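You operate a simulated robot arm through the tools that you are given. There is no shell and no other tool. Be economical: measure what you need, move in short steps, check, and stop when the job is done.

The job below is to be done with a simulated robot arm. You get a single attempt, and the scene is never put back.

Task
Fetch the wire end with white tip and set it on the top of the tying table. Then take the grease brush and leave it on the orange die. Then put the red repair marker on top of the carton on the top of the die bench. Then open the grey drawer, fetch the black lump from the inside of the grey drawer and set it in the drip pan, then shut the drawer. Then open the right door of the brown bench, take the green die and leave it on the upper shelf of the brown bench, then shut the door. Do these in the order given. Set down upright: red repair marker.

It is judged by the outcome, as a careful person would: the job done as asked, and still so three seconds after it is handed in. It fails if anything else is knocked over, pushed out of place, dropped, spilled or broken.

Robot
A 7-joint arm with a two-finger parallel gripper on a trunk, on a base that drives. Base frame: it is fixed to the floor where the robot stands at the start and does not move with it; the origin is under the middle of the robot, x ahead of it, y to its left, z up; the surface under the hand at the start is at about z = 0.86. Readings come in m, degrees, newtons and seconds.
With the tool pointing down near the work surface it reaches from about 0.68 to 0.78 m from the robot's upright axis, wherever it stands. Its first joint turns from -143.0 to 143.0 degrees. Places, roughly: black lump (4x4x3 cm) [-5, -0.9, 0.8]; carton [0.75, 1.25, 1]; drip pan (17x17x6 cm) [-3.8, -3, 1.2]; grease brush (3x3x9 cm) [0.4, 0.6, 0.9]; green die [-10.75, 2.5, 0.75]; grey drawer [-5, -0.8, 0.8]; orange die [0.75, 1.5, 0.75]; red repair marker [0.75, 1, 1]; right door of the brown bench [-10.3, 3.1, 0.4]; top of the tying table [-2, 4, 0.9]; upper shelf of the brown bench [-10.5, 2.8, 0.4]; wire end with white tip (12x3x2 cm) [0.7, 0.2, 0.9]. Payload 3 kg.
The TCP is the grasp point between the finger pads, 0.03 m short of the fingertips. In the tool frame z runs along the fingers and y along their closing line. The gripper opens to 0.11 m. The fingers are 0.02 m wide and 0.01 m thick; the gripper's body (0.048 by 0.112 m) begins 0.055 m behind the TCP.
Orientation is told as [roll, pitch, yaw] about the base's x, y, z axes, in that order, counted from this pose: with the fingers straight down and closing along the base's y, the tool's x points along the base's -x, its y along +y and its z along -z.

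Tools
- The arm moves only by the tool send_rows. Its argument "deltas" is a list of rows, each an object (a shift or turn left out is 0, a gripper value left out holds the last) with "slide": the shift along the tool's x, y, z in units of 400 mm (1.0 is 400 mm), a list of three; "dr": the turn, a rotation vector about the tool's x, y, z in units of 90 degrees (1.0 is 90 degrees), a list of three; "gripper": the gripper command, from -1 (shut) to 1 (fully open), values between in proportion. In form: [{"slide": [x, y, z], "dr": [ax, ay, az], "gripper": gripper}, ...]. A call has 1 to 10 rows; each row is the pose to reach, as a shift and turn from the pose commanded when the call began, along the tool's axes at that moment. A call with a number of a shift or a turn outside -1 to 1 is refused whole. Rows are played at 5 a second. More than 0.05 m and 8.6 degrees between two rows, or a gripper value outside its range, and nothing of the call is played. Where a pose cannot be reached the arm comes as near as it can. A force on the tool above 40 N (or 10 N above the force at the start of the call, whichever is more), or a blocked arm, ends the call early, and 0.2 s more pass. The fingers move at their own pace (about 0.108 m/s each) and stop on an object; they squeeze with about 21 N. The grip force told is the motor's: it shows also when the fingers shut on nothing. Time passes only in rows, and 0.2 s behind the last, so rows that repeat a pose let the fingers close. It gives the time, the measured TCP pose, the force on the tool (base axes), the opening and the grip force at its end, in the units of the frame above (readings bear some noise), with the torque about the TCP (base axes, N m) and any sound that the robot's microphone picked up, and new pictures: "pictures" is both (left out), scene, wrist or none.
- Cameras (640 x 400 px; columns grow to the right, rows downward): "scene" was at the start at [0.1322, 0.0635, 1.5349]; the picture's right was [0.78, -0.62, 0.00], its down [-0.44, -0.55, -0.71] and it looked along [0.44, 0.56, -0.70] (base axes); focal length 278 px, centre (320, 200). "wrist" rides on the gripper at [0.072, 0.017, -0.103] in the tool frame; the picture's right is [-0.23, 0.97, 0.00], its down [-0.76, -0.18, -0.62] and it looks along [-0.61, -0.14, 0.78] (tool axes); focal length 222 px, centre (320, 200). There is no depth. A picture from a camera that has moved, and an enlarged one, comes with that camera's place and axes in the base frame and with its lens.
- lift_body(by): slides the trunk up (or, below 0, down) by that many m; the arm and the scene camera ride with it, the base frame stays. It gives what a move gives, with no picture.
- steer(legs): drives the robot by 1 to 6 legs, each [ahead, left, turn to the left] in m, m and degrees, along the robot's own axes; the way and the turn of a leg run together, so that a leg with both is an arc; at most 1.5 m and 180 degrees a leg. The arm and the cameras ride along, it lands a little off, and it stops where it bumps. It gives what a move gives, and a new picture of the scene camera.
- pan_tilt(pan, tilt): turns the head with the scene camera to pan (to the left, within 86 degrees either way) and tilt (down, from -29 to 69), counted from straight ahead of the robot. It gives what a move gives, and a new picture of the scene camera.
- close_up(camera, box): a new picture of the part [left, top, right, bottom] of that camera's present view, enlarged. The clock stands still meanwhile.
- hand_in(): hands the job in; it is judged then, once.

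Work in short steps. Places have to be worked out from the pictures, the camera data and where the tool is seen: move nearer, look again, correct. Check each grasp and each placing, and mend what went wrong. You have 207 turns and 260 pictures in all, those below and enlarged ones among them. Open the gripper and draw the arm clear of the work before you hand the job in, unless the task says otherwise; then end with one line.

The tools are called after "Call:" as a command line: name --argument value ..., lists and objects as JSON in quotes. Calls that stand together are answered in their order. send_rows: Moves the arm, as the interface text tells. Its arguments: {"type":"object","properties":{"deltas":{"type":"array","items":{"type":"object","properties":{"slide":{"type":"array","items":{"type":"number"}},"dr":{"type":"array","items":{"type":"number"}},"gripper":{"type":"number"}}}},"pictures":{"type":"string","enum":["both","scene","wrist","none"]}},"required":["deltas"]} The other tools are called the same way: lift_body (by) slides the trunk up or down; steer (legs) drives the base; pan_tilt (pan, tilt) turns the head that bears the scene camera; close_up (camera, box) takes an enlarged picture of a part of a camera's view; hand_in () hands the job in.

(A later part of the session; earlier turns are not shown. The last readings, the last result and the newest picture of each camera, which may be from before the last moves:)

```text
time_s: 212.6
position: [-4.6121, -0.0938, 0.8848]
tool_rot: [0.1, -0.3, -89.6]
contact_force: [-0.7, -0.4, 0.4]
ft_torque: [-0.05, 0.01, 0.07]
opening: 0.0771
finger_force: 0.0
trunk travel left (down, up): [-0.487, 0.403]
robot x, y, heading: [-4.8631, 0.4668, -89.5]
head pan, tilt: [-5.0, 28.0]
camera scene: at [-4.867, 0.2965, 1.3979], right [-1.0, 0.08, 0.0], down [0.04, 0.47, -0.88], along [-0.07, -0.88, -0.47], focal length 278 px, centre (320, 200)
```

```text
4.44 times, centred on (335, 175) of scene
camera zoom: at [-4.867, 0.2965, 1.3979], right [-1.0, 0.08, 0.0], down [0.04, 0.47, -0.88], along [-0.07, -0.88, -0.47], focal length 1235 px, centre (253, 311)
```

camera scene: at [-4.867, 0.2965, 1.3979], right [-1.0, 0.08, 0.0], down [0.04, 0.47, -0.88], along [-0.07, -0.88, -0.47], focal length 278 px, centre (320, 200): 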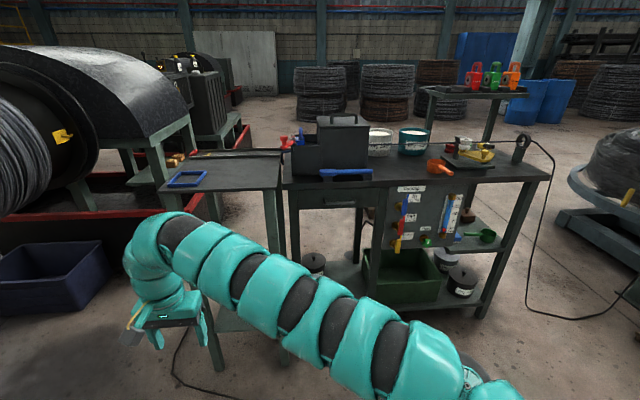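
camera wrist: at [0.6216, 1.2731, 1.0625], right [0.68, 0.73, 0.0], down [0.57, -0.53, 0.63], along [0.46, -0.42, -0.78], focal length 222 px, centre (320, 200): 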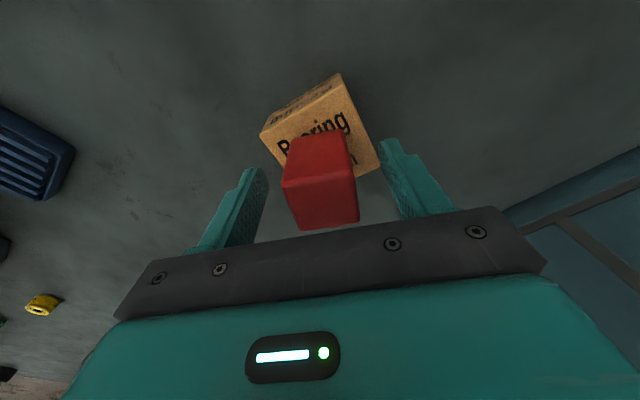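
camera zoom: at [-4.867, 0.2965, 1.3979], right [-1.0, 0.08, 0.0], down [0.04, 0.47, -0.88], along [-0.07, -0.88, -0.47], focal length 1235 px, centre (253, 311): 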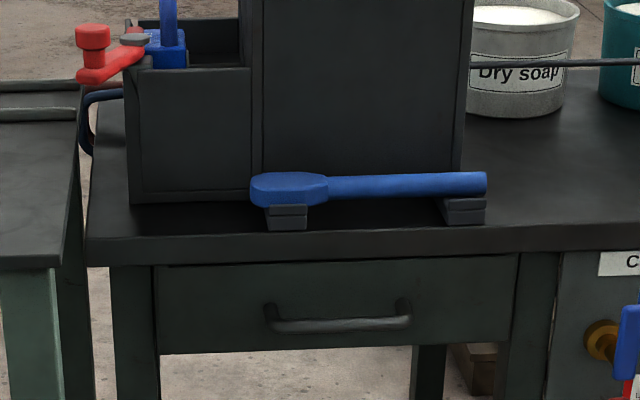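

The handle is a bow bar ≈15 cm long centred at x≈−5.04. I'll grip it with the hand pointing forward and the fingers closing vertically. First I tilt the hand forward in free space.

Call:
send_rows --deltas '[{"slide": [-0.04, 0, 0], "dr": [0, -0.09, 0]}, {"slide": [-0.08, 0, 0], "dr": [0, -0.18, 0]}, {"slide": [-0.12, 0, 0], "dr": [0, -0.27, 0]}, {"slide": [-0.16, 0, 0], "dr": [0, -0.36, 0]}, {"slide": [-0.2, 0, 0], "dr": [0, -0.45, 0]}, {"slide": [-0.24, 0, 0], "dr": [0, -0.54, 0]}]' --pictures "scene"

```text
time_s: 213.9
position: [-4.6099, -0.1916, 0.8862]
tool_rot: [0.1, -49.1, -89.8]
contact_force: [-0.4, -0.1, -0.1]
ft_torque: [0.02, -0.01, -0.03]
opening: 0.0774
finger_force: 0.0
trunk travel left (down, up): [-0.487, 0.403]
robot x, y, heading: [-4.8601, 0.4675, -89.5]
head pan, tilt: [-5.0, 28.0]
camera scene: at [-4.8671, 0.2964, 1.3979], right [-1.0, 0.08, 0.0], down [0.04, 0.47, -0.88], along [-0.07, -0.88, -0.47], focal length 278 px, centre (320, 200)
```

scene: 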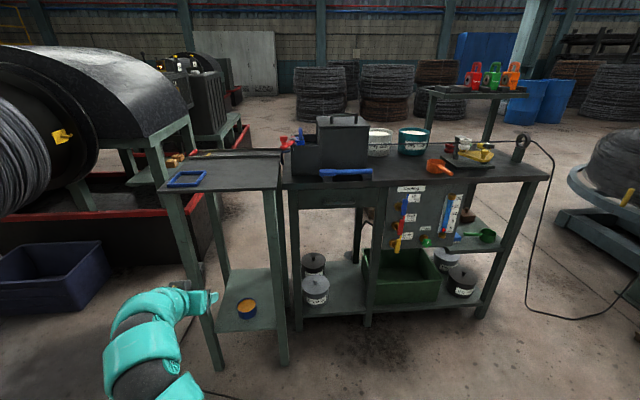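

Works well. Continue to 90°.

Call:
send_rows --deltas '[{"dr": [0, -0.09, 0]}, {"dr": [0, -0.18, 0]}, {"dr": [0, -0.27, 0]}, {"dr": [0, -0.36, 0]}, {"dr": [0, -0.45, 0]}]' --pictures "none"

Call:
send_rows --deltas '[{"dr": [0, 0, 0.09]}, {"dr": [0, 0, 0.18]}, {"dr": [0, 0, 0.27]}, {"dr": [0, 0, 0.36]}, {"dr": [0, 0, 0.45]}, {"dr": [0, 0, 0.54]}, {"dr": [0, 0, 0.63]}, {"dr": [0, 0, 0.72]}, {"dr": [0, 0, 0.81]}, {"dr": [0, 0, 0.9]}]' --pictures "both"

```text
time_s: 215.2
position: [-4.6113, -0.1897, 0.8845]
tool_rot: [12.1, -89.4, -101.7]
contact_force: [0.5, -0.3, 0.0]
ft_torque: [-0.02, 0.02, -0.01]
opening: 0.0769
finger_force: 0.1
trunk travel left (down, up): [-0.487, 0.403]
robot x, y, heading: [-4.866, 0.4665, -90.0]
head pan, tilt: [-5.0, 28.0]
```

```text
time_s: 217.3
position: [-4.6111, -0.1902, 0.8843]
tool_rot: [89.4, -8.7, -179.5]
contact_force: [-1.0, 0.3, 0.5]
ft_torque: [0.05, -0.01, 0.03]
opening: 0.0769
finger_force: 0.0
trunk travel left (down, up): [-0.487, 0.403]
robot x, y, heading: [-4.8647, 0.4662, -89.7]
head pan, tilt: [-5.0, 28.0]
camera scene: at [-4.8671, 0.2965, 1.3979], right [-1.0, 0.08, 0.0], down [0.04, 0.47, -0.88], along [-0.07, -0.88, -0.47], focal length 278 px, centre (320, 200)
camera wrist: at [-4.5378, -0.0853, 0.8936], right [-0.08, -0.01, 1.0], down [-0.78, 0.62, -0.05], along [-0.62, -0.79, -0.06], focal length 222 px, centre (320, 200)
```

scene: 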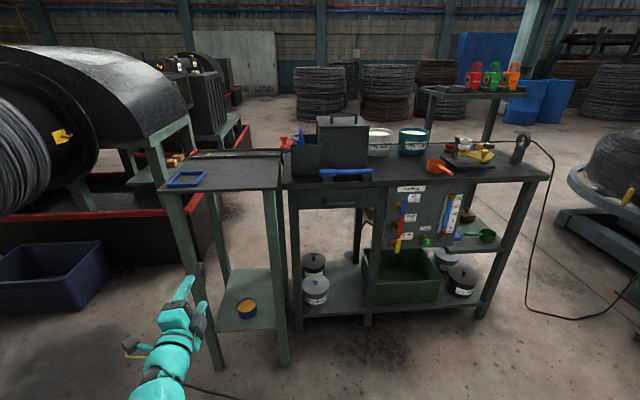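
wrist: 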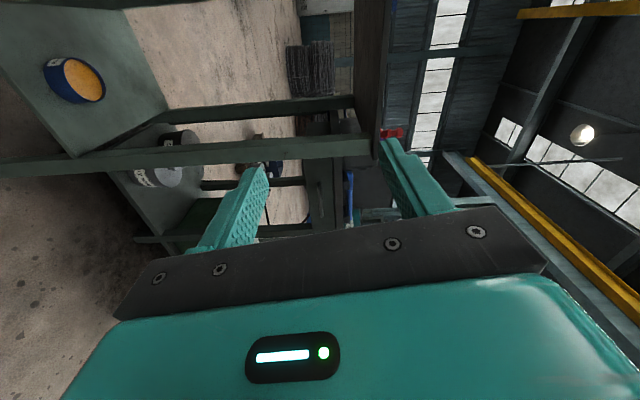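

The hand points forward with vertical closing. Finish the last 9° of roll, move right to x≈−5.04 and lower the trunk toward handle height.

Call:
send_rows --deltas '[{"dr": [0, 0, 0.09]}, {"dr": [0, 0, 0.097]}]' --pictures "none"

Call:
steer --legs '[[0, -0.43, 0]]'

Call:
lift_body --by -0.1

Call:
close_up --camera "wrist" --box '[0, 0, 640, 400]'

```text
time_s: 217.9
position: [-4.612, -0.1902, 0.884]
tool_rot: [89.5, -0.1, -179.5]
contact_force: [-0.5, -0.4, -0.6]
ft_torque: [-0.01, -0.01, 0.0]
opening: 0.0771
finger_force: 0.1
trunk travel left (down, up): [-0.487, 0.403]
robot x, y, heading: [-4.8581, 0.4635, -89.8]
head pan, tilt: [-5.0, 28.0]
```

```text
time_s: 220.6
position: [-5.0451, -0.1947, 0.885]
tool_rot: [89.4, -0.3, -179.9]
contact_force: [0.0, -0.1, -0.2]
ft_torque: [0.01, 0.0, -0.02]
opening: 0.0771
finger_force: 0.1
trunk travel left (down, up): [-0.487, 0.403]
robot x, y, heading: [-5.2918, 0.4675, -89.5]
head pan, tilt: [-5.0, 28.0]
camera scene: at [-5.299, 0.2944, 1.3979], right [-1.0, 0.08, 0.0], down [0.04, 0.47, -0.88], along [-0.07, -0.88, -0.47], focal length 278 px, centre (320, 200)
```

scene: 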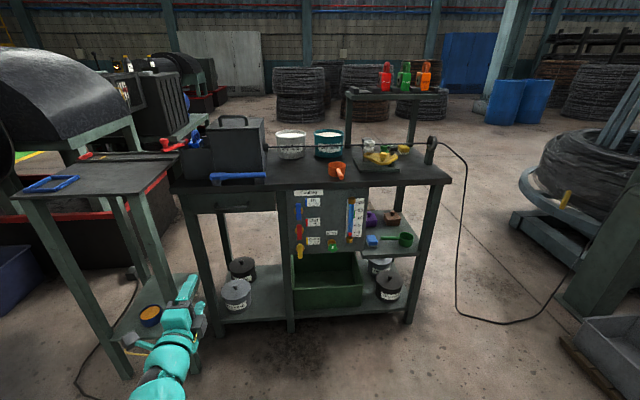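

```text
time_s: 221.9
position: [-5.0462, -0.1931, 0.7856]
tool_rot: [89.3, -0.1, -179.8]
contact_force: [-0.3, 0.0, -0.1]
ft_torque: [0.0, 0.0, -0.02]
opening: 0.0769
finger_force: 0.0
trunk travel left (down, up): [-0.387, 0.503]
robot x, y, heading: [-5.294, 0.4616, -89.9]
head pan, tilt: [-5.0, 28.0]
```

```text
1.00 times, centred on (320, 200) of wrist (not enlarged: the box is as wide or as high as the picture)
camera zoom: at [-4.9735, -0.0891, 0.8046], right [-0.22, -0.01, 0.97], down [-0.76, 0.62, -0.17], along [-0.6, -0.78, -0.15], focal length 222 px, centre (320, 200)
```

zoom: 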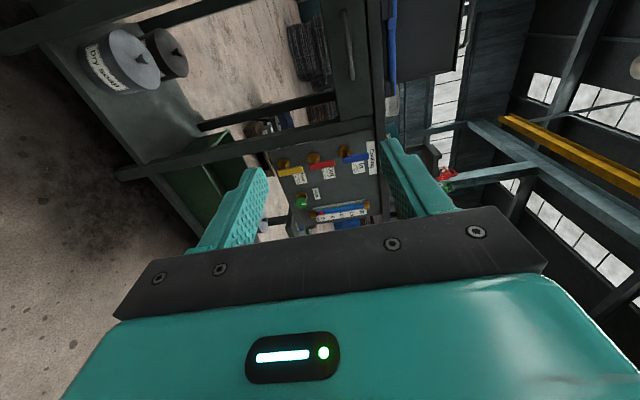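

Enlarge the handle in both cameras for triangulation.

Call:
close_up --camera "wrist" --box '[300, 0, 420, 110]'

Call:
close_up --camera "scene" --box '[160, 140, 300, 230]'

```text
3.64 times, centred on (360, 55) of wrist
camera zoom: at [-4.9735, -0.0891, 0.8046], right [-0.22, -0.01, 0.97], down [-0.76, 0.62, -0.17], along [-0.6, -0.78, -0.15], focal length 808 px, centre (174, 727)
```

zoom: 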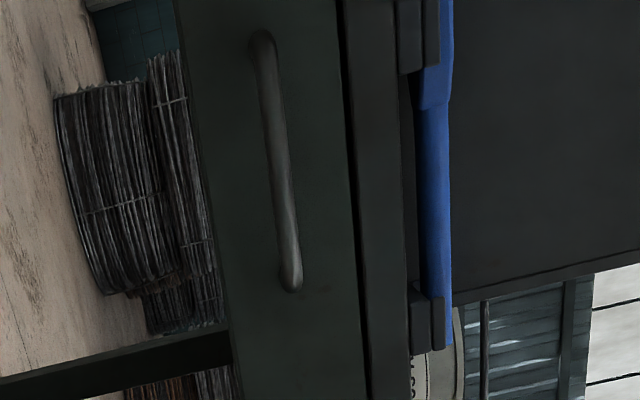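

```text
4.44 times, centred on (230, 185) of scene
camera zoom: at [-5.2987, 0.2945, 1.2979], right [-1.0, 0.08, 0.0], down [0.04, 0.47, -0.88], along [-0.07, -0.88, -0.47], focal length 1235 px, centre (720, 267)
```

zoom: 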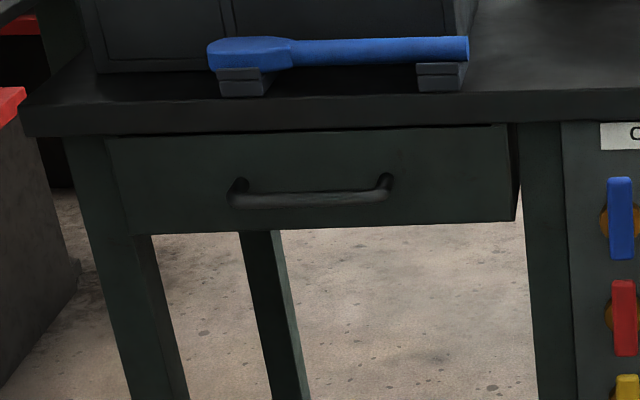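

Triangulation gives the handle bar at ≈(−5.03,−0.69,0.855). I raise the trunk 7 cm, narrow the opening to ~4.5 cm and drive ahead 0.40 m.

Call:
lift_body --by 0.069

Call:
send_rows --deltas '[{"gripper": -0.18}, {"gripper": -0.18}]' --pictures "none"

Call:
steer --legs '[[0.38, -0.01, 0]]'

Call:
close_up --camera "wrist" --box '[0, 0, 640, 400]'

```text
time_s: 223.0
position: [-5.0452, -0.1946, 0.8533]
tool_rot: [89.3, -0.2, -179.8]
contact_force: [-0.3, -0.7, -0.4]
ft_torque: [0.01, 0.02, 0.02]
opening: 0.077
finger_force: 0.1
trunk travel left (down, up): [-0.456, 0.434]
robot x, y, heading: [-5.2903, 0.467, -89.9]
head pan, tilt: [-5.0, 28.0]
```

```text
time_s: 223.6
position: [-5.0448, -0.1934, 0.8534]
tool_rot: [89.3, -0.2, -179.8]
contact_force: [-0.3, 0.4, -0.4]
ft_torque: [-0.09, -0.02, 0.0]
opening: 0.0451
finger_force: 0.0
trunk travel left (down, up): [-0.456, 0.434]
robot x, y, heading: [-5.2906, 0.4654, -89.7]
head pan, tilt: [-5.0, 28.0]
```

```text
time_s: 226.0
position: [-5.0588, -0.5705, 0.8545]
tool_rot: [89.4, -0.2, 180.0]
contact_force: [-0.2, -0.4, -0.1]
ft_torque: [0.0, 0.0, 0.0]
opening: 0.045
finger_force: 0.0
trunk travel left (down, up): [-0.456, 0.434]
robot x, y, heading: [-5.302, 0.0935, -90.0]
head pan, tilt: [-5.0, 28.0]
camera scene: at [-5.3093, -0.0816, 1.3668], right [-1.0, 0.09, 0.0], down [0.04, 0.47, -0.88], along [-0.08, -0.88, -0.47], focal length 278 px, centre (320, 200)
```

scene: 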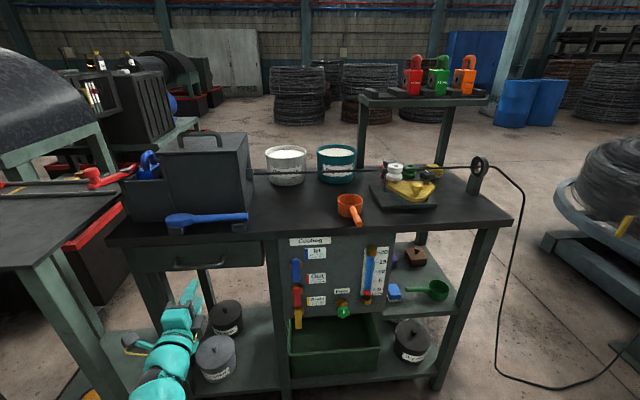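

```text
1.00 times, centred on (320, 200) of wrist (not enlarged: the box is as wide or as high as the picture)
camera zoom: at [-4.9856, -0.4664, 0.8734], right [-0.22, -0.01, 0.97], down [-0.76, 0.63, -0.17], along [-0.61, -0.78, -0.15], focal length 222 px, centre (320, 200)
```

zoom: 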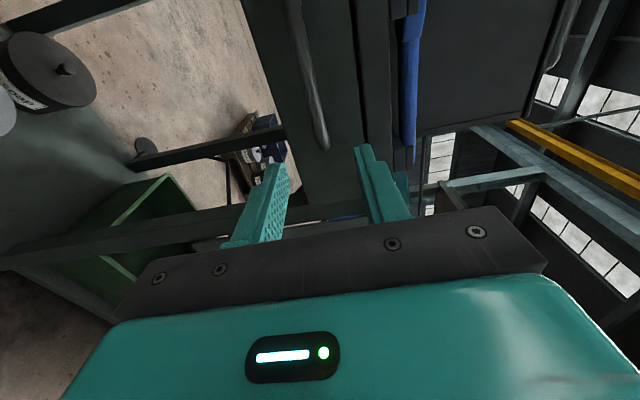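

The bar's z ≈0.850; I shift 2.5 cm to +x, lower 3 mm and advance 0.105 m.

Call:
lift_body --by -0.004

Call:
steer --legs '[[0.06, 0.025, 0], [0.045, 0, 0]]'

Call:
close_up --camera "wrist" --box '[200, 0, 460, 240]'

```text
time_s: 226.5
position: [-5.0576, -0.5705, 0.8502]
tool_rot: [89.3, -0.2, 180.0]
contact_force: [-0.9, 0.1, -1.8]
ft_torque: [-0.02, -0.03, 0.01]
opening: 0.0449
finger_force: 0.0
trunk travel left (down, up): [-0.452, 0.438]
robot x, y, heading: [-5.3033, 0.0938, -90.2]
head pan, tilt: [-5.0, 28.0]
```

```text
time_s: 228.0
position: [-5.0344, -0.676, 0.849]
tool_rot: [89.3, -0.1, 179.9]
contact_force: [-0.3, -0.3, 0.1]
ft_torque: [-0.02, 0.0, 0.01]
opening: 0.0451
finger_force: 0.1
trunk travel left (down, up): [-0.452, 0.438]
robot x, y, heading: [-5.28, -0.0126, -90.0]
head pan, tilt: [-5.0, 28.0]
camera scene: at [-5.2846, -0.1861, 1.3628], right [-1.0, 0.09, 0.0], down [0.04, 0.47, -0.88], along [-0.08, -0.88, -0.47], focal length 278 px, centre (320, 200)
```

scene: 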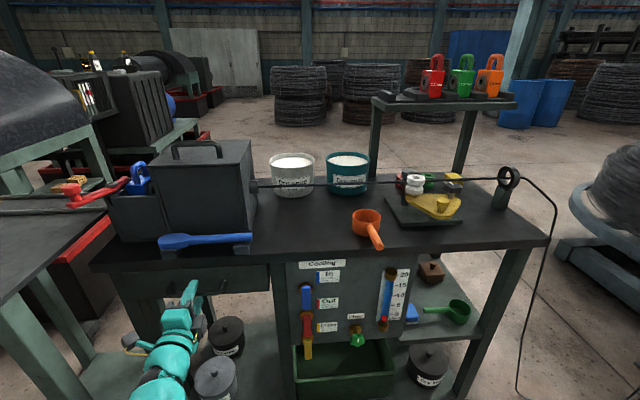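

```text
1.67 times, centred on (330, 120) of wrist
camera zoom: at [-4.9611, -0.5709, 0.8692], right [-0.22, -0.01, 0.97], down [-0.76, 0.63, -0.17], along [-0.61, -0.78, -0.15], focal length 370 px, centre (303, 333)
```

zoom: 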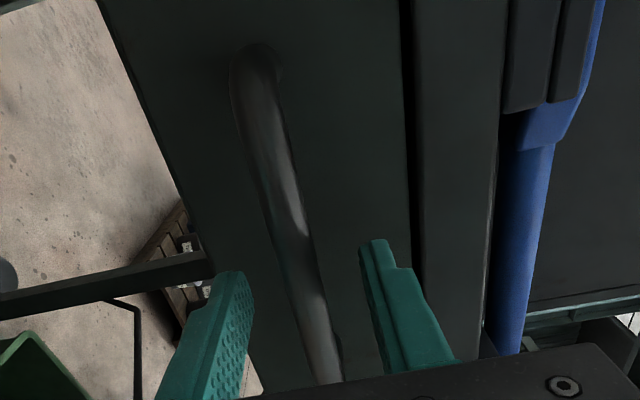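

The bar lies between the fingers just ahead of the TCP. Close on it.

Call:
send_rows --deltas '[{"gripper": -0.6}, {"gripper": -1}, {"gripper": -1}, {"gripper": -1}]' --pictures "wrist"

```text
time_s: 229.0
position: [-5.0339, -0.6743, 0.8505]
tool_rot: [89.4, -0.3, 179.9]
contact_force: [2.3, -2.6, 4.1]
ft_torque: [-0.08, -0.17, 0.16]
opening: 0.0136
finger_force: 44.8
trunk travel left (down, up): [-0.452, 0.438]
robot x, y, heading: [-5.2783, -0.0144, -90.0]
head pan, tilt: [-5.0, 28.0]
camera wrist: at [-4.961, -0.5706, 0.8699], right [-0.22, -0.01, 0.97], down [-0.76, 0.63, -0.17], along [-0.61, -0.78, -0.15], focal length 222 px, centre (320, 200)
```

wrist: 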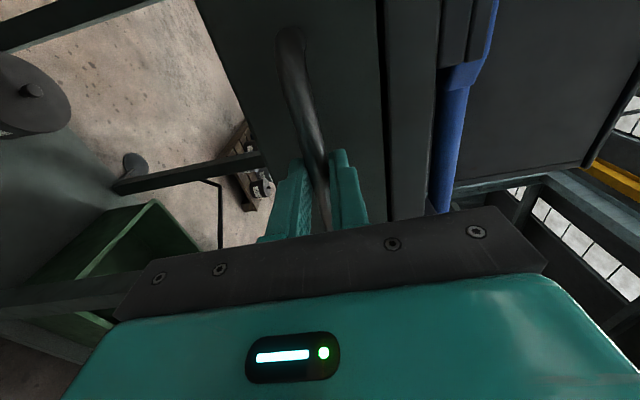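

Gripped. Pull by driving back, first 0.1 m.

Call:
steer --legs '[[-0.1, 0, 0]]'

```text
time_s: 230.2
position: [-5.0331, -0.5725, 0.8503]
tool_rot: [89.4, -0.3, 179.9]
contact_force: [0.4, 2.1, 5.4]
ft_torque: [-0.11, -0.11, -0.26]
opening: 0.0138
finger_force: 44.7
trunk travel left (down, up): [-0.452, 0.438]
robot x, y, heading: [-5.28, 0.0868, -90.1]
head pan, tilt: [-5.0, 28.0]
camera scene: at [-5.2847, -0.0828, 1.363], right [-1.0, 0.09, 0.0], down [0.04, 0.47, -0.88], along [-0.08, -0.88, -0.47], focal length 278 px, centre (320, 200)
```

scene: 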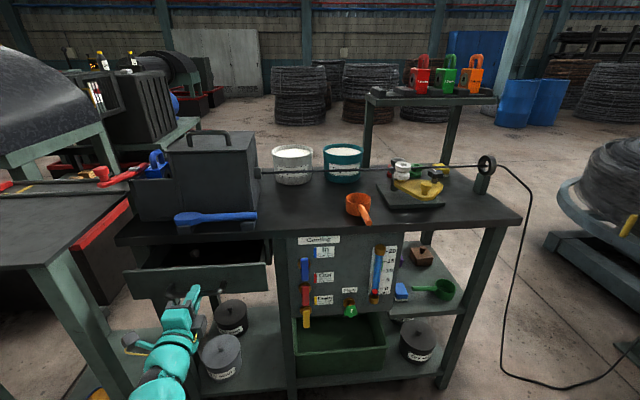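

The drawer follows. Pull another 0.15 m.

Call:
steer --legs '[[-0.15, 0, 0]]'

Call:
close_up --camera "scene" --box '[90, 180, 310, 330]'

```text
time_s: 231.5
position: [-5.0352, -0.4253, 0.8492]
tool_rot: [89.5, -0.2, 179.8]
contact_force: [-2.6, -30.7, 13.2]
ft_torque: [-0.33, -0.14, -0.88]
opening: 0.0137
finger_force: 45.2
trunk travel left (down, up): [-0.452, 0.438]
robot x, y, heading: [-5.28, 0.2357, -90.2]
head pan, tilt: [-5.0, 28.0]
camera scene: at [-5.285, 0.0639, 1.3627], right [-1.0, 0.09, 0.0], down [0.04, 0.47, -0.88], along [-0.08, -0.88, -0.47], focal length 278 px, centre (320, 200)
```

scene: 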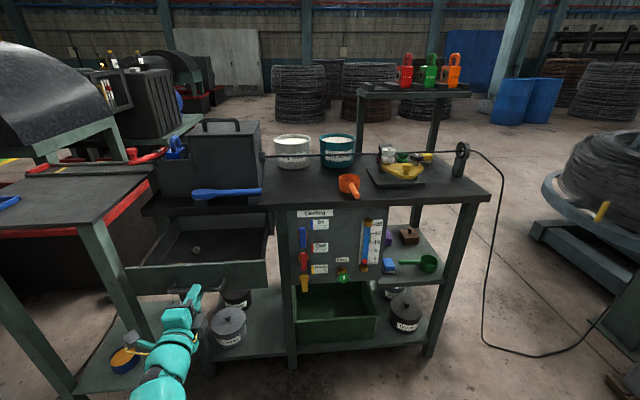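

```text
2.67 times, centred on (200, 255) of scene
camera zoom: at [-5.285, 0.0639, 1.3627], right [-1.0, 0.09, 0.0], down [0.04, 0.47, -0.88], along [-0.08, -0.88, -0.47], focal length 741 px, centre (640, 53)
```

zoom: 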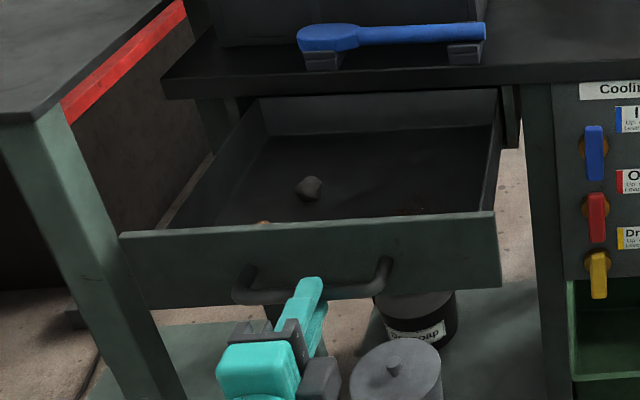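

The drawer is fully open (stop felt); the lump is inside at ≈(−4.97,−0.65). Release the handle and back off.

Call:
send_rows --deltas '[{"gripper": -0.6}, {"gripper": -0.18}, {"gripper": -0.18}]' --pictures "none"

Call:
steer --legs '[[-0.22, 0, 0]]'

```text
time_s: 232.3
position: [-5.0347, -0.4257, 0.8516]
tool_rot: [89.5, -0.3, 179.8]
contact_force: [0.5, 0.2, 0.9]
ft_torque: [0.01, -0.01, 0.02]
opening: 0.0452
finger_force: 0.1
trunk travel left (down, up): [-0.452, 0.438]
robot x, y, heading: [-5.2783, 0.2376, -90.0]
head pan, tilt: [-5.0, 28.0]
```

```text
time_s: 234.0
position: [-5.0346, -0.208, 0.8507]
tool_rot: [89.5, -0.2, 179.7]
contact_force: [-0.7, 0.0, -0.3]
ft_torque: [0.0, 0.01, 0.05]
opening: 0.0452
finger_force: 0.1
trunk travel left (down, up): [-0.452, 0.438]
robot x, y, heading: [-5.2761, 0.4549, -89.8]
head pan, tilt: [-5.0, 28.0]
camera scene: at [-5.284, 0.2831, 1.3629], right [-1.0, 0.09, 0.0], down [0.04, 0.47, -0.88], along [-0.08, -0.88, -0.47], focal length 278 px, centre (320, 200)
```

scene: 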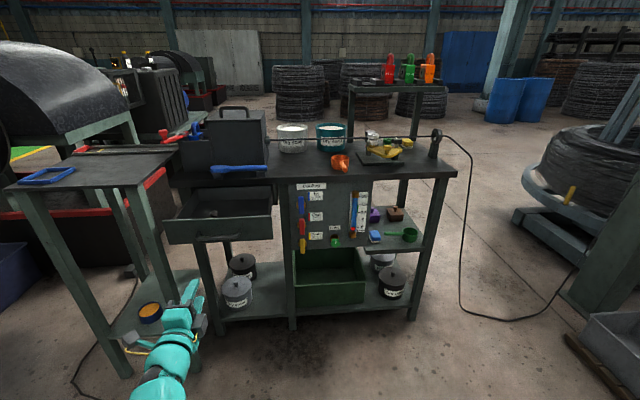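

Rotate the roll back, then tilt the hand down to ~20° from vertical.

Call:
send_rows --deltas '[{"dr": [0, 0, -0.095]}, {"dr": [0, 0, -0.19]}, {"dr": [0, 0, -0.285]}, {"dr": [0, 0, -0.38]}, {"dr": [0, 0, -0.475]}, {"dr": [0, 0, -0.57]}, {"dr": [0, 0, -0.665]}, {"dr": [0, 0, -0.76]}, {"dr": [0, 0, -0.855]}, {"dr": [0, 0, -0.95]}]' --pictures "none"

Call:
send_rows --deltas '[{"dr": [0, 0, -0.046]}]' --pictures "none"

Call:
send_rows --deltas '[{"slide": [0, 0, 0], "dr": [0, 0.09, 0], "gripper": 0.4}, {"slide": [0, 0, -0.03], "dr": [0, 0.18, 0], "gripper": 0.4}, {"slide": [0, 0, -0.06], "dr": [0, 0.27, 0], "gripper": 0.4}, {"slide": [0, 0, -0.09], "dr": [0, 0.36, 0], "gripper": 0.4}, {"slide": [0, 0, -0.12], "dr": [0, 0.45, 0], "gripper": 0.4}, {"slide": [0, 0, -0.15], "dr": [0, 0.54, 0], "gripper": 0.4}, {"slide": [0, 0, -0.18], "dr": [0, 0.63, 0], "gripper": 0.4}, {"slide": [0, 0, -0.2], "dr": [0, 0.72, 0], "gripper": 0.4}, {"slide": [0, 0, -0.2], "dr": [0, 0.78, 0], "gripper": 0.4}]' --pictures "scene"

```text
time_s: 236.2
position: [-5.0339, -0.2069, 0.8499]
tool_rot: [84.1, -85.9, -174.3]
contact_force: [-0.3, -0.2, 0.1]
ft_torque: [-0.02, -0.01, -0.01]
opening: 0.045
finger_force: 0.1
trunk travel left (down, up): [-0.452, 0.438]
robot x, y, heading: [-5.2784, 0.4524, -90.1]
head pan, tilt: [-5.0, 28.0]
```

```text
time_s: 236.6
position: [-5.034, -0.2073, 0.8513]
tool_rot: [12.8, -89.5, -103.0]
contact_force: [0.2, 0.3, 0.3]
ft_torque: [-0.01, -0.01, -0.01]
opening: 0.0449
finger_force: 0.1
trunk travel left (down, up): [-0.452, 0.438]
robot x, y, heading: [-5.2763, 0.4528, -89.8]
head pan, tilt: [-5.0, 28.0]
```

```text
time_s: 238.6
position: [-5.0188, -0.1333, 0.8484]
tool_rot: [1.2, -22.8, -89.7]
contact_force: [-0.2, 0.6, 0.5]
ft_torque: [-0.04, 0.01, -0.04]
opening: 0.0768
finger_force: 0.1
out of reach, approached as far as the arm can: row 8, 9
trunk travel left (down, up): [-0.452, 0.438]
robot x, y, heading: [-5.2771, 0.4559, -89.8]
head pan, tilt: [-5.0, 28.0]
camera scene: at [-5.2833, 0.2831, 1.363], right [-1.0, 0.09, 0.0], down [0.04, 0.47, -0.88], along [-0.08, -0.88, -0.47], focal length 278 px, centre (320, 200)
```

scene: 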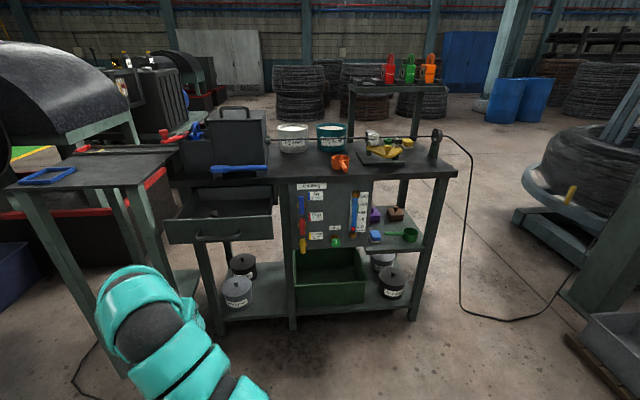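

Hand tilted ~23°. Raise the trunk 0.22 m and drive ahead 0.42 m, 0.05 left.

Call:
lift_body --by 0.22

Call:
steer --legs '[[0.42, 0.05, 0]]'

Call:
close_up --camera "wrist" --box '[0, 0, 640, 400]'

```text
time_s: 240.9
position: [-5.0206, -0.1352, 1.0687]
tool_rot: [1.2, -22.8, -89.7]
contact_force: [0.2, -0.5, 0.1]
ft_torque: [-0.01, -0.01, -0.03]
opening: 0.0768
finger_force: 0.1
trunk travel left (down, up): [-0.672, 0.218]
robot x, y, heading: [-5.2768, 0.4504, -89.9]
head pan, tilt: [-5.0, 28.0]
```

```text
time_s: 243.5
position: [-4.9628, -0.5539, 1.0671]
tool_rot: [1.2, -22.7, -89.3]
contact_force: [-0.4, 0.1, 1.3]
ft_torque: [0.01, -0.02, -0.01]
opening: 0.077
finger_force: 0.1
trunk travel left (down, up): [-0.672, 0.218]
robot x, y, heading: [-5.2238, 0.0339, -89.7]
head pan, tilt: [-5.0, 28.0]
camera scene: at [-5.2306, -0.1383, 1.5828], right [-1.0, 0.08, 0.0], down [0.04, 0.47, -0.88], along [-0.07, -0.88, -0.47], focal length 278 px, centre (320, 200)
```

scene: 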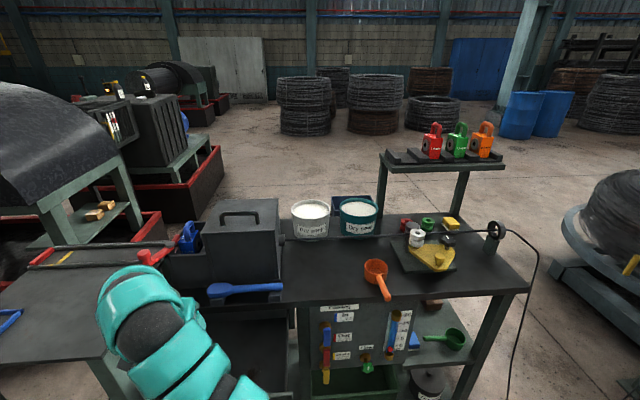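

```text
1.00 times, centred on (320, 200) of wrist (not enlarged: the box is as wide or as high as the picture)
camera zoom: at [-4.9501, -0.4458, 1.1368], right [0.98, -0.19, 0.11], down [-0.18, -0.47, 0.87], along [-0.11, -0.86, -0.49], focal length 222 px, centre (320, 200)
```

zoom: 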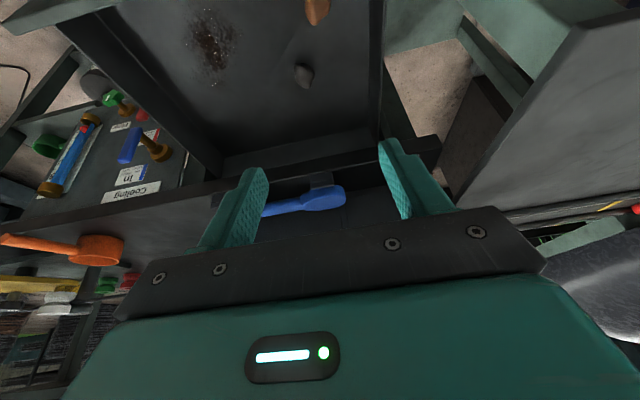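

The lump triangulates to ≈(−4.978,−0.610,0.853). Shift the base 5 cm ahead and 1.3 cm right, lower 0.12 m and check.

Call:
steer --legs '[[0.05, -0.013, 0]]'

Call:
lift_body --by -0.12

Call:
close_up --camera "wrist" --box '[0, 0, 640, 400]'

```text
time_s: 244.5
position: [-4.9762, -0.6062, 1.0666]
tool_rot: [1.2, -22.7, -89.2]
contact_force: [0.2, -0.5, 0.0]
ft_torque: [0.0, -0.06, 0.01]
opening: 0.0773
finger_force: 0.1
trunk travel left (down, up): [-0.672, 0.218]
robot x, y, heading: [-5.2351, -0.016, -89.5]
head pan, tilt: [-5.0, 28.0]
camera scene: at [-5.2441, -0.1901, 1.5826], right [-1.0, 0.08, 0.0], down [0.04, 0.47, -0.88], along [-0.07, -0.88, -0.47], focal length 278 px, centre (320, 200)
```

scene: 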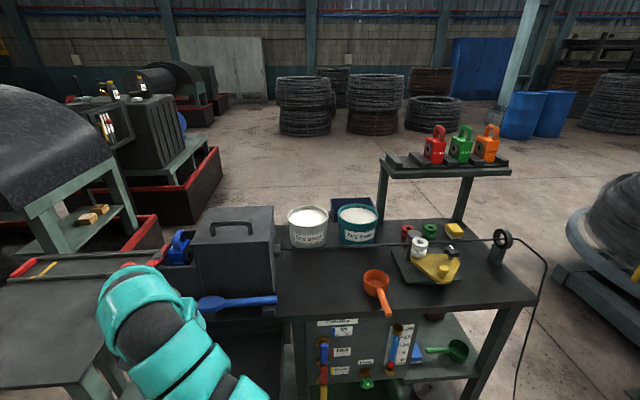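

```text
time_s: 246.0
position: [-4.9761, -0.6058, 0.9475]
tool_rot: [1.2, -22.8, -89.2]
contact_force: [-0.1, 0.8, -0.4]
ft_torque: [0.02, 0.0, -0.03]
opening: 0.0772
finger_force: 0.1
trunk travel left (down, up): [-0.552, 0.338]
robot x, y, heading: [-5.2364, -0.0182, -89.8]
head pan, tilt: [-5.0, 28.0]
```

```text
1.00 times, centred on (320, 200) of wrist (not enlarged: the box is as wide or as high as the picture)
camera zoom: at [-4.9631, -0.496, 1.0172], right [0.98, -0.19, 0.11], down [-0.18, -0.46, 0.87], along [-0.11, -0.87, -0.49], focal length 222 px, centre (320, 200)
```

zoom: 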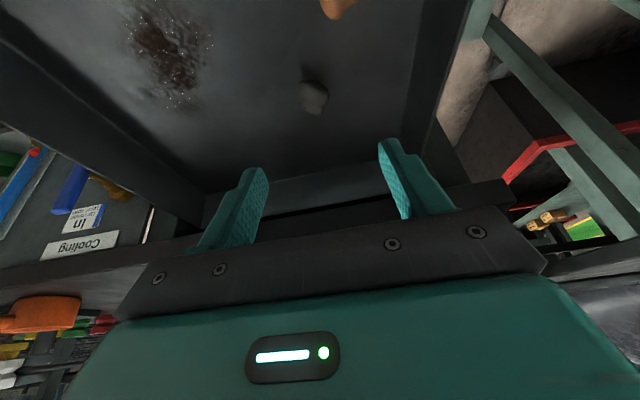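

Looks consistent. Lower 5 cm and look again.

Call:
lift_body --by -0.05

Call:
close_up --camera "wrist" --box '[160, 40, 480, 240]'

```text
time_s: 246.9
position: [-4.9767, -0.6045, 0.8975]
tool_rot: [1.2, -22.8, -89.2]
contact_force: [0.8, 0.0, -0.3]
ft_torque: [-0.01, -0.01, 0.01]
opening: 0.077
finger_force: 0.1
trunk travel left (down, up): [-0.502, 0.388]
robot x, y, heading: [-5.2372, -0.0126, -89.7]
head pan, tilt: [-5.0, 28.0]
```

```text
2.00 times, centred on (320, 140) of wrist
camera zoom: at [-4.9631, -0.4959, 0.9671], right [0.98, -0.19, 0.11], down [-0.18, -0.46, 0.87], along [-0.11, -0.87, -0.49], focal length 444 px, centre (320, 320)
```

zoom: 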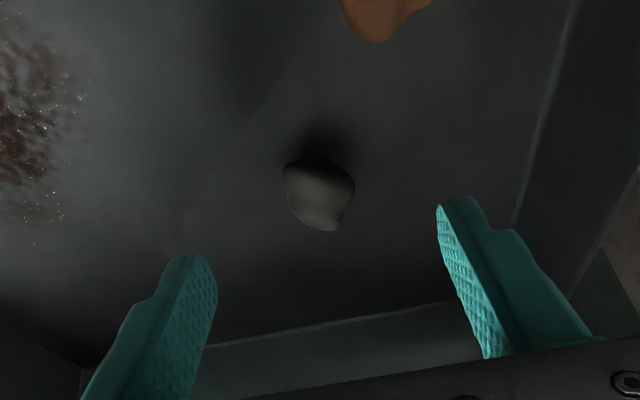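

Lump centre ≈(−4.974,−0.617,0.847). Advance 7 mm and lower 2.8 cm.

Call:
steer --legs '[[0.009, 0, 0]]'

Call:
lift_body --by -0.026

Call:
close_up --camera "wrist" --box '[160, 40, 480, 240]'

```text
time_s: 247.6
position: [-4.9759, -0.6134, 0.898]
tool_rot: [1.2, -22.9, -89.1]
contact_force: [-1.0, -0.1, -0.6]
ft_torque: [-0.02, -0.01, -0.05]
opening: 0.0769
finger_force: 0.0
trunk travel left (down, up): [-0.502, 0.388]
robot x, y, heading: [-5.2389, -0.028, -89.6]
head pan, tilt: [-5.0, 28.0]
camera scene: at [-5.2435, -0.1978, 1.4128], right [-1.0, 0.08, 0.0], down [0.04, 0.47, -0.88], along [-0.07, -0.88, -0.47], focal length 278 px, centre (320, 200)
```

scene: 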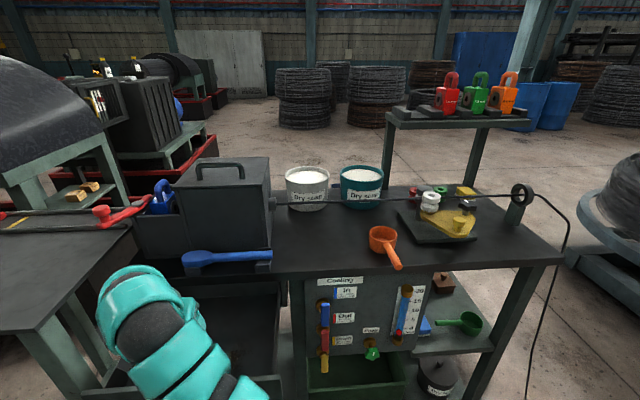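

```text
time_s: 248.3
position: [-4.9765, -0.6136, 0.8722]
tool_rot: [1.2, -22.8, -89.2]
contact_force: [-0.4, -0.9, 0.3]
ft_torque: [-0.03, 0.0, 0.03]
opening: 0.077
finger_force: 0.0
trunk travel left (down, up): [-0.476, 0.414]
robot x, y, heading: [-5.2342, -0.0256, -89.5]
head pan, tilt: [-5.0, 28.0]
```

```text
2.00 times, centred on (320, 140) of wrist
camera zoom: at [-4.9631, -0.505, 0.9411], right [0.98, -0.19, 0.11], down [-0.18, -0.46, 0.87], along [-0.11, -0.87, -0.49], focal length 444 px, centre (320, 320)
```

zoom: 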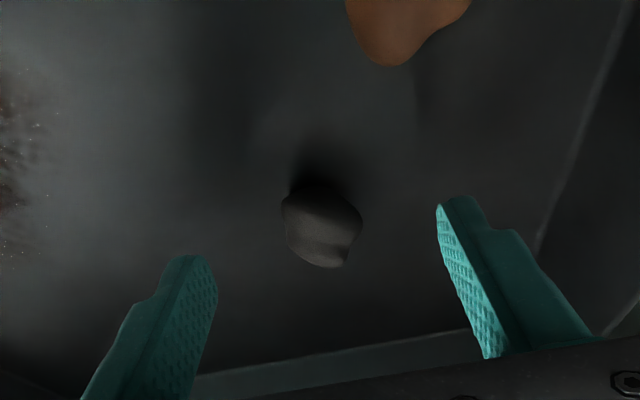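

The fingertips are still slightly short; lower another 12 mm in two steps.

Call:
lift_body --by -0.007

Call:
lift_body --by -0.006

Call:
close_up --camera "wrist" --box '[160, 40, 480, 240]'

```text
time_s: 248.9
position: [-4.9775, -0.6126, 0.864]
tool_rot: [1.2, -22.9, -89.3]
contact_force: [-0.6, 0.3, 1.6]
ft_torque: [-0.04, 0.0, 0.0]
opening: 0.077
finger_force: 0.2
trunk travel left (down, up): [-0.469, 0.421]
robot x, y, heading: [-5.2353, -0.0225, -89.7]
head pan, tilt: [-5.0, 28.0]
```

```text
time_s: 249.4
position: [-4.9759, -0.6135, 0.8592]
tool_rot: [1.2, -22.8, -89.2]
contact_force: [-0.1, -0.8, -1.2]
ft_torque: [0.01, 0.02, 0.03]
opening: 0.0772
finger_force: 0.0
trunk travel left (down, up): [-0.463, 0.427]
robot x, y, heading: [-5.2408, -0.0313, -89.5]
head pan, tilt: [-5.0, 28.0]
```

```text
2.00 times, centred on (320, 140) of wrist
camera zoom: at [-4.963, -0.505, 0.9281], right [0.98, -0.19, 0.11], down [-0.18, -0.46, 0.87], along [-0.11, -0.87, -0.49], focal length 444 px, centre (320, 320)
```

zoom: 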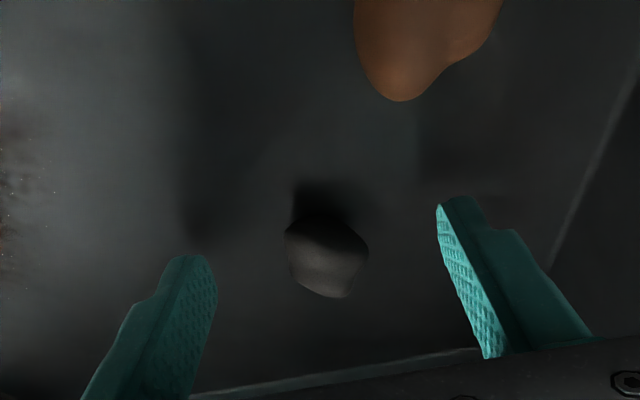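

Lower another 7 mm, then close.

Call:
lift_body --by -0.007

Call:
send_rows --deltas '[{"gripper": 0.0}, {"gripper": -1}, {"gripper": -1}, {"gripper": -1}]' --pictures "wrist"

```text
time_s: 250.0
position: [-4.9761, -0.6136, 0.8514]
tool_rot: [1.3, -22.8, -89.2]
contact_force: [-0.3, -0.7, -0.3]
ft_torque: [0.0, 0.0, 0.02]
opening: 0.0768
finger_force: 0.0
trunk travel left (down, up): [-0.456, 0.434]
robot x, y, heading: [-5.2367, -0.0268, -89.7]
head pan, tilt: [-5.0, 28.0]
```

```text
time_s: 251.0
position: [-4.9772, -0.6132, 0.8514]
tool_rot: [1.1, -22.8, -89.2]
contact_force: [0.0, 0.2, 0.7]
ft_torque: [-0.03, -0.01, 0.03]
opening: 0.0288
finger_force: 20.7
trunk travel left (down, up): [-0.456, 0.434]
robot x, y, heading: [-5.2367, -0.0264, -89.9]
head pan, tilt: [-5.0, 28.0]
camera wrist: at [-4.9631, -0.505, 0.921], right [0.98, -0.19, 0.11], down [-0.18, -0.46, 0.87], along [-0.11, -0.87, -0.49], focal length 222 px, centre (320, 200)
```

wrist: 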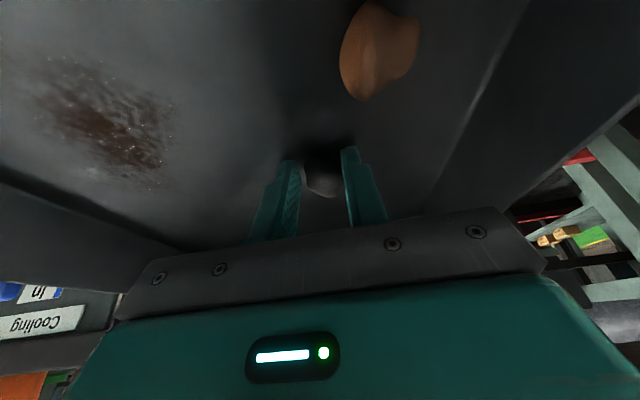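

Something 29 mm wide is gripped. Raise and check.

Call:
lift_body --by 0.03

Call:
close_up --camera "wrist" --box '[200, 80, 440, 230]'

```text
time_s: 251.8
position: [-4.9771, -0.6137, 0.882]
tool_rot: [1.3, -22.9, -89.3]
contact_force: [0.0, -0.1, -0.5]
ft_torque: [0.02, -0.02, -0.03]
opening: 0.0288
finger_force: 21.1
trunk travel left (down, up): [-0.486, 0.404]
robot x, y, heading: [-5.2394, -0.0259, -89.5]
head pan, tilt: [-5.0, 28.0]
```

```text
2.67 times, centred on (320, 155) of wrist
camera zoom: at [-4.9631, -0.5052, 0.951], right [0.98, -0.19, 0.11], down [-0.18, -0.46, 0.87], along [-0.11, -0.86, -0.49], focal length 592 px, centre (320, 320)
```

zoom: 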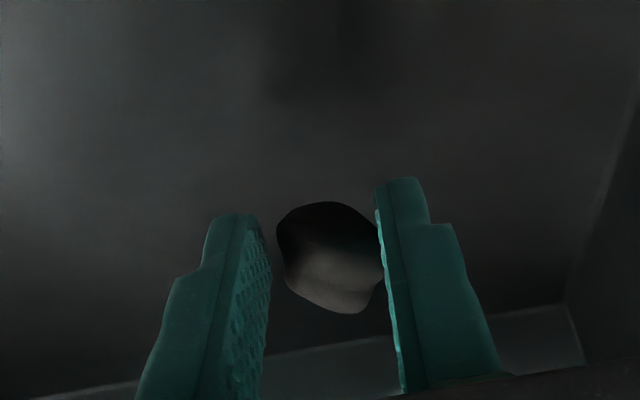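

Lump is held. Raise 0.24 m and back away, then look for the drip pan toward (−3.8,−3).

Call:
lift_body --by 0.25

Call:
steer --legs '[[-0.75, 0, 0]]'

Call:
pan_tilt --pan 30 --tilt 12

```text
time_s: 254.3
position: [-4.9763, -0.6128, 1.1313]
tool_rot: [1.2, -22.8, -89.2]
contact_force: [-0.3, 0.5, 0.3]
ft_torque: [-0.02, 0.02, -0.01]
opening: 0.0288
finger_force: 20.9
trunk travel left (down, up): [-0.736, 0.154]
robot x, y, heading: [-5.2386, -0.0275, -89.4]
head pan, tilt: [-5.0, 28.0]
```

```text
time_s: 258.4
position: [-4.9809, 0.1489, 1.1308]
tool_rot: [1.2, -22.9, -88.9]
contact_force: [0.2, -0.1, -0.1]
ft_torque: [-0.02, 0.03, -0.01]
opening: 0.029
finger_force: 21.3
trunk travel left (down, up): [-0.736, 0.154]
robot x, y, heading: [-5.2479, 0.7344, -89.4]
head pan, tilt: [-5.0, 28.0]
camera scene: at [-5.2503, 0.5636, 1.6469], right [-1.0, 0.07, 0.0], down [0.04, 0.47, -0.88], along [-0.07, -0.88, -0.47], focal length 278 px, centre (320, 200)
```

scene: 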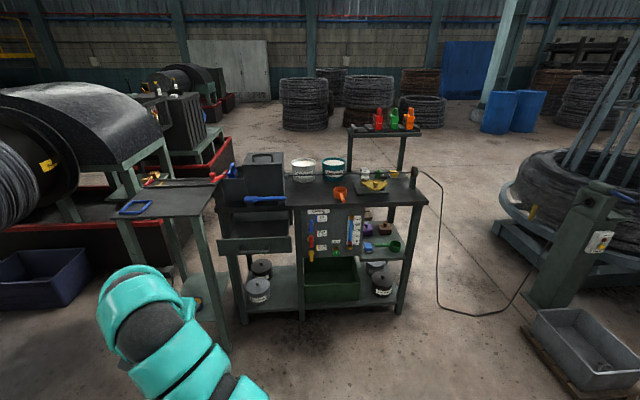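

```text
time_s: 259.5
position: [-4.9821, 0.148, 1.1312]
tool_rot: [1.2, -22.9, -88.9]
contact_force: [-0.1, 0.1, -0.5]
ft_torque: [-0.02, -0.03, 0.03]
opening: 0.0287
finger_force: 21.2
trunk travel left (down, up): [-0.736, 0.154]
robot x, y, heading: [-5.2464, 0.7343, -89.4]
head pan, tilt: [30.0, 12.0]
camera scene: at [-5.196, 0.5737, 1.6727], right [-0.86, -0.51, 0.0], down [-0.11, 0.18, -0.98], along [0.5, -0.84, -0.21], focal length 278 px, centre (320, 200)
```

scene: 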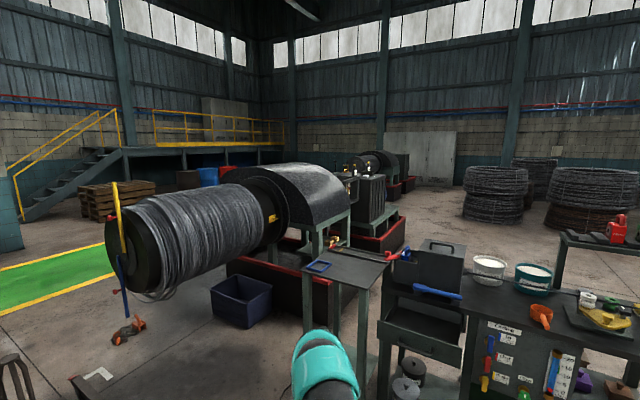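

Zoom where the drip pan should appear, ≈(365,176).

Call:
close_up --camera "scene" --box '[300, 130, 430, 230]'

```text
4.00 times, centred on (365, 180) of scene
camera zoom: at [-5.196, 0.5737, 1.6727], right [-0.86, -0.51, 0.0], down [-0.11, 0.18, -0.98], along [0.5, -0.84, -0.21], focal length 1111 px, centre (140, 280)
```

zoom: 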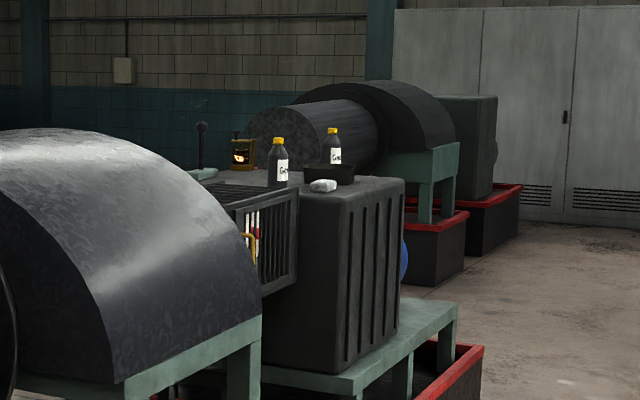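

The pan seems to be the dark tray on the black gearbox top at ≈(−3.8,−3). The west side is cut off by a cable, so I go round by the east: back to y≈1.4, then to x≈−1.8.

Call:
steer --legs '[[-0.7, 0, 0], [0, 1.5, 0], [0, 1.5, 0], [0, 0.45, 0]]'

Call:
pan_tilt --pan -25 --tilt 15

```text
time_s: 279.6
position: [-1.5217, 1.0754, 1.1313]
tool_rot: [1.1, -22.8, -85.0]
contact_force: [-0.4, 0.0, -0.2]
ft_torque: [0.0, 0.03, 0.0]
opening: 0.0287
finger_force: 20.4
trunk travel left (down, up): [-0.736, 0.154]
robot x, y, heading: [-1.8268, 1.642, -85.7]
head pan, tilt: [30.0, 12.0]
camera scene: at [-1.7639, 1.4854, 1.6728], right [-0.82, -0.57, 0.0], down [-0.12, 0.17, -0.98], along [0.56, -0.81, -0.21], focal length 278 px, centre (320, 200)
```

scene: 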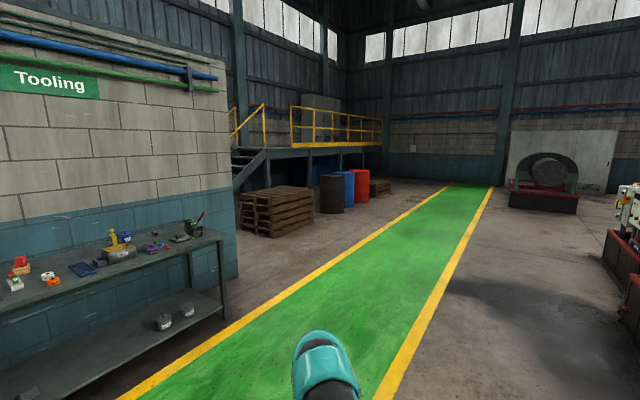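

```text
time_s: 280.8
position: [-1.5226, 1.075, 1.1316]
tool_rot: [1.2, -22.8, -85.0]
contact_force: [0.0, -0.2, -0.1]
ft_torque: [-0.02, -0.03, 0.0]
opening: 0.0286
finger_force: 21.3
trunk travel left (down, up): [-0.736, 0.154]
robot x, y, heading: [-1.8243, 1.6398, -85.3]
head pan, tilt: [-25.0, 15.0]
camera scene: at [-1.8502, 1.4745, 1.6679], right [-0.94, 0.35, 0.0], down [0.09, 0.24, -0.97], along [-0.34, -0.91, -0.26], focal length 278 px, centre (320, 200)
```

scene: 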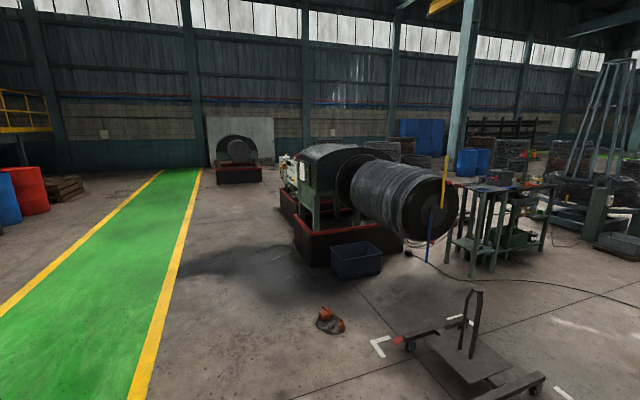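

Free floor along x≈−1.9. Drive south to y≈−2.3 and look at the gearbox from the east.

Call:
steer --legs '[[0, 0, -4.7], [1.5, 0, 0], [1.5, 0, 0], [1.0, 0, 0]]'

Call:
pan_tilt --pan -70 --tilt 18

```text
time_s: 300.4
position: [-1.585, -2.9136, 1.1306]
tool_rot: [1.1, -22.7, -89.8]
contact_force: [-0.4, 0.4, -1.0]
ft_torque: [0.04, 0.02, -0.01]
opening: 0.0288
finger_force: 20.5
trunk travel left (down, up): [-0.736, 0.154]
robot x, y, heading: [-1.8402, -2.3242, -90.1]
head pan, tilt: [-25.0, 15.0]
camera scene: at [-1.8788, -2.4884, 1.6678], right [-0.91, 0.43, 0.0], down [0.11, 0.23, -0.97], along [-0.41, -0.87, -0.26], focal length 278 px, centre (320, 200)
```

scene: 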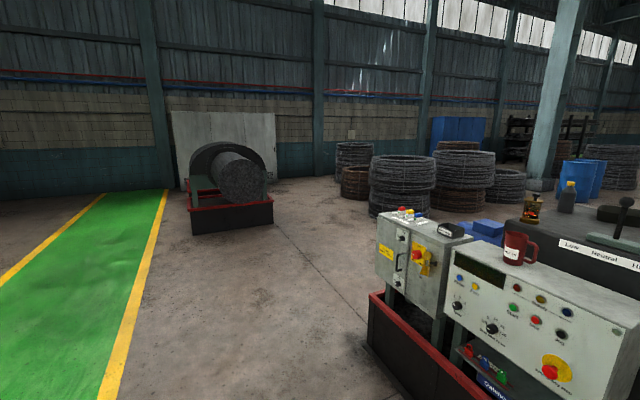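

```text
time_s: 301.5
position: [-1.5844, -2.913, 1.132]
tool_rot: [1.2, -22.8, -89.9]
contact_force: [0.4, 0.0, 0.5]
ft_torque: [0.02, 0.0, -0.04]
opening: 0.0287
finger_force: 21.6
trunk travel left (down, up): [-0.736, 0.154]
robot x, y, heading: [-1.8421, -2.3259, -90.0]
head pan, tilt: [-70.0, 18.0]
camera scene: at [-1.9269, -2.4351, 1.663], right [-0.34, 0.94, 0.0], down [0.29, 0.11, -0.95], along [-0.89, -0.32, -0.31], focal length 278 px, centre (320, 200)
```

scene: 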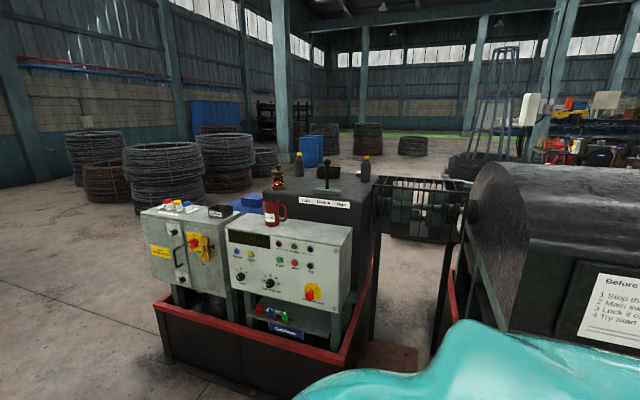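

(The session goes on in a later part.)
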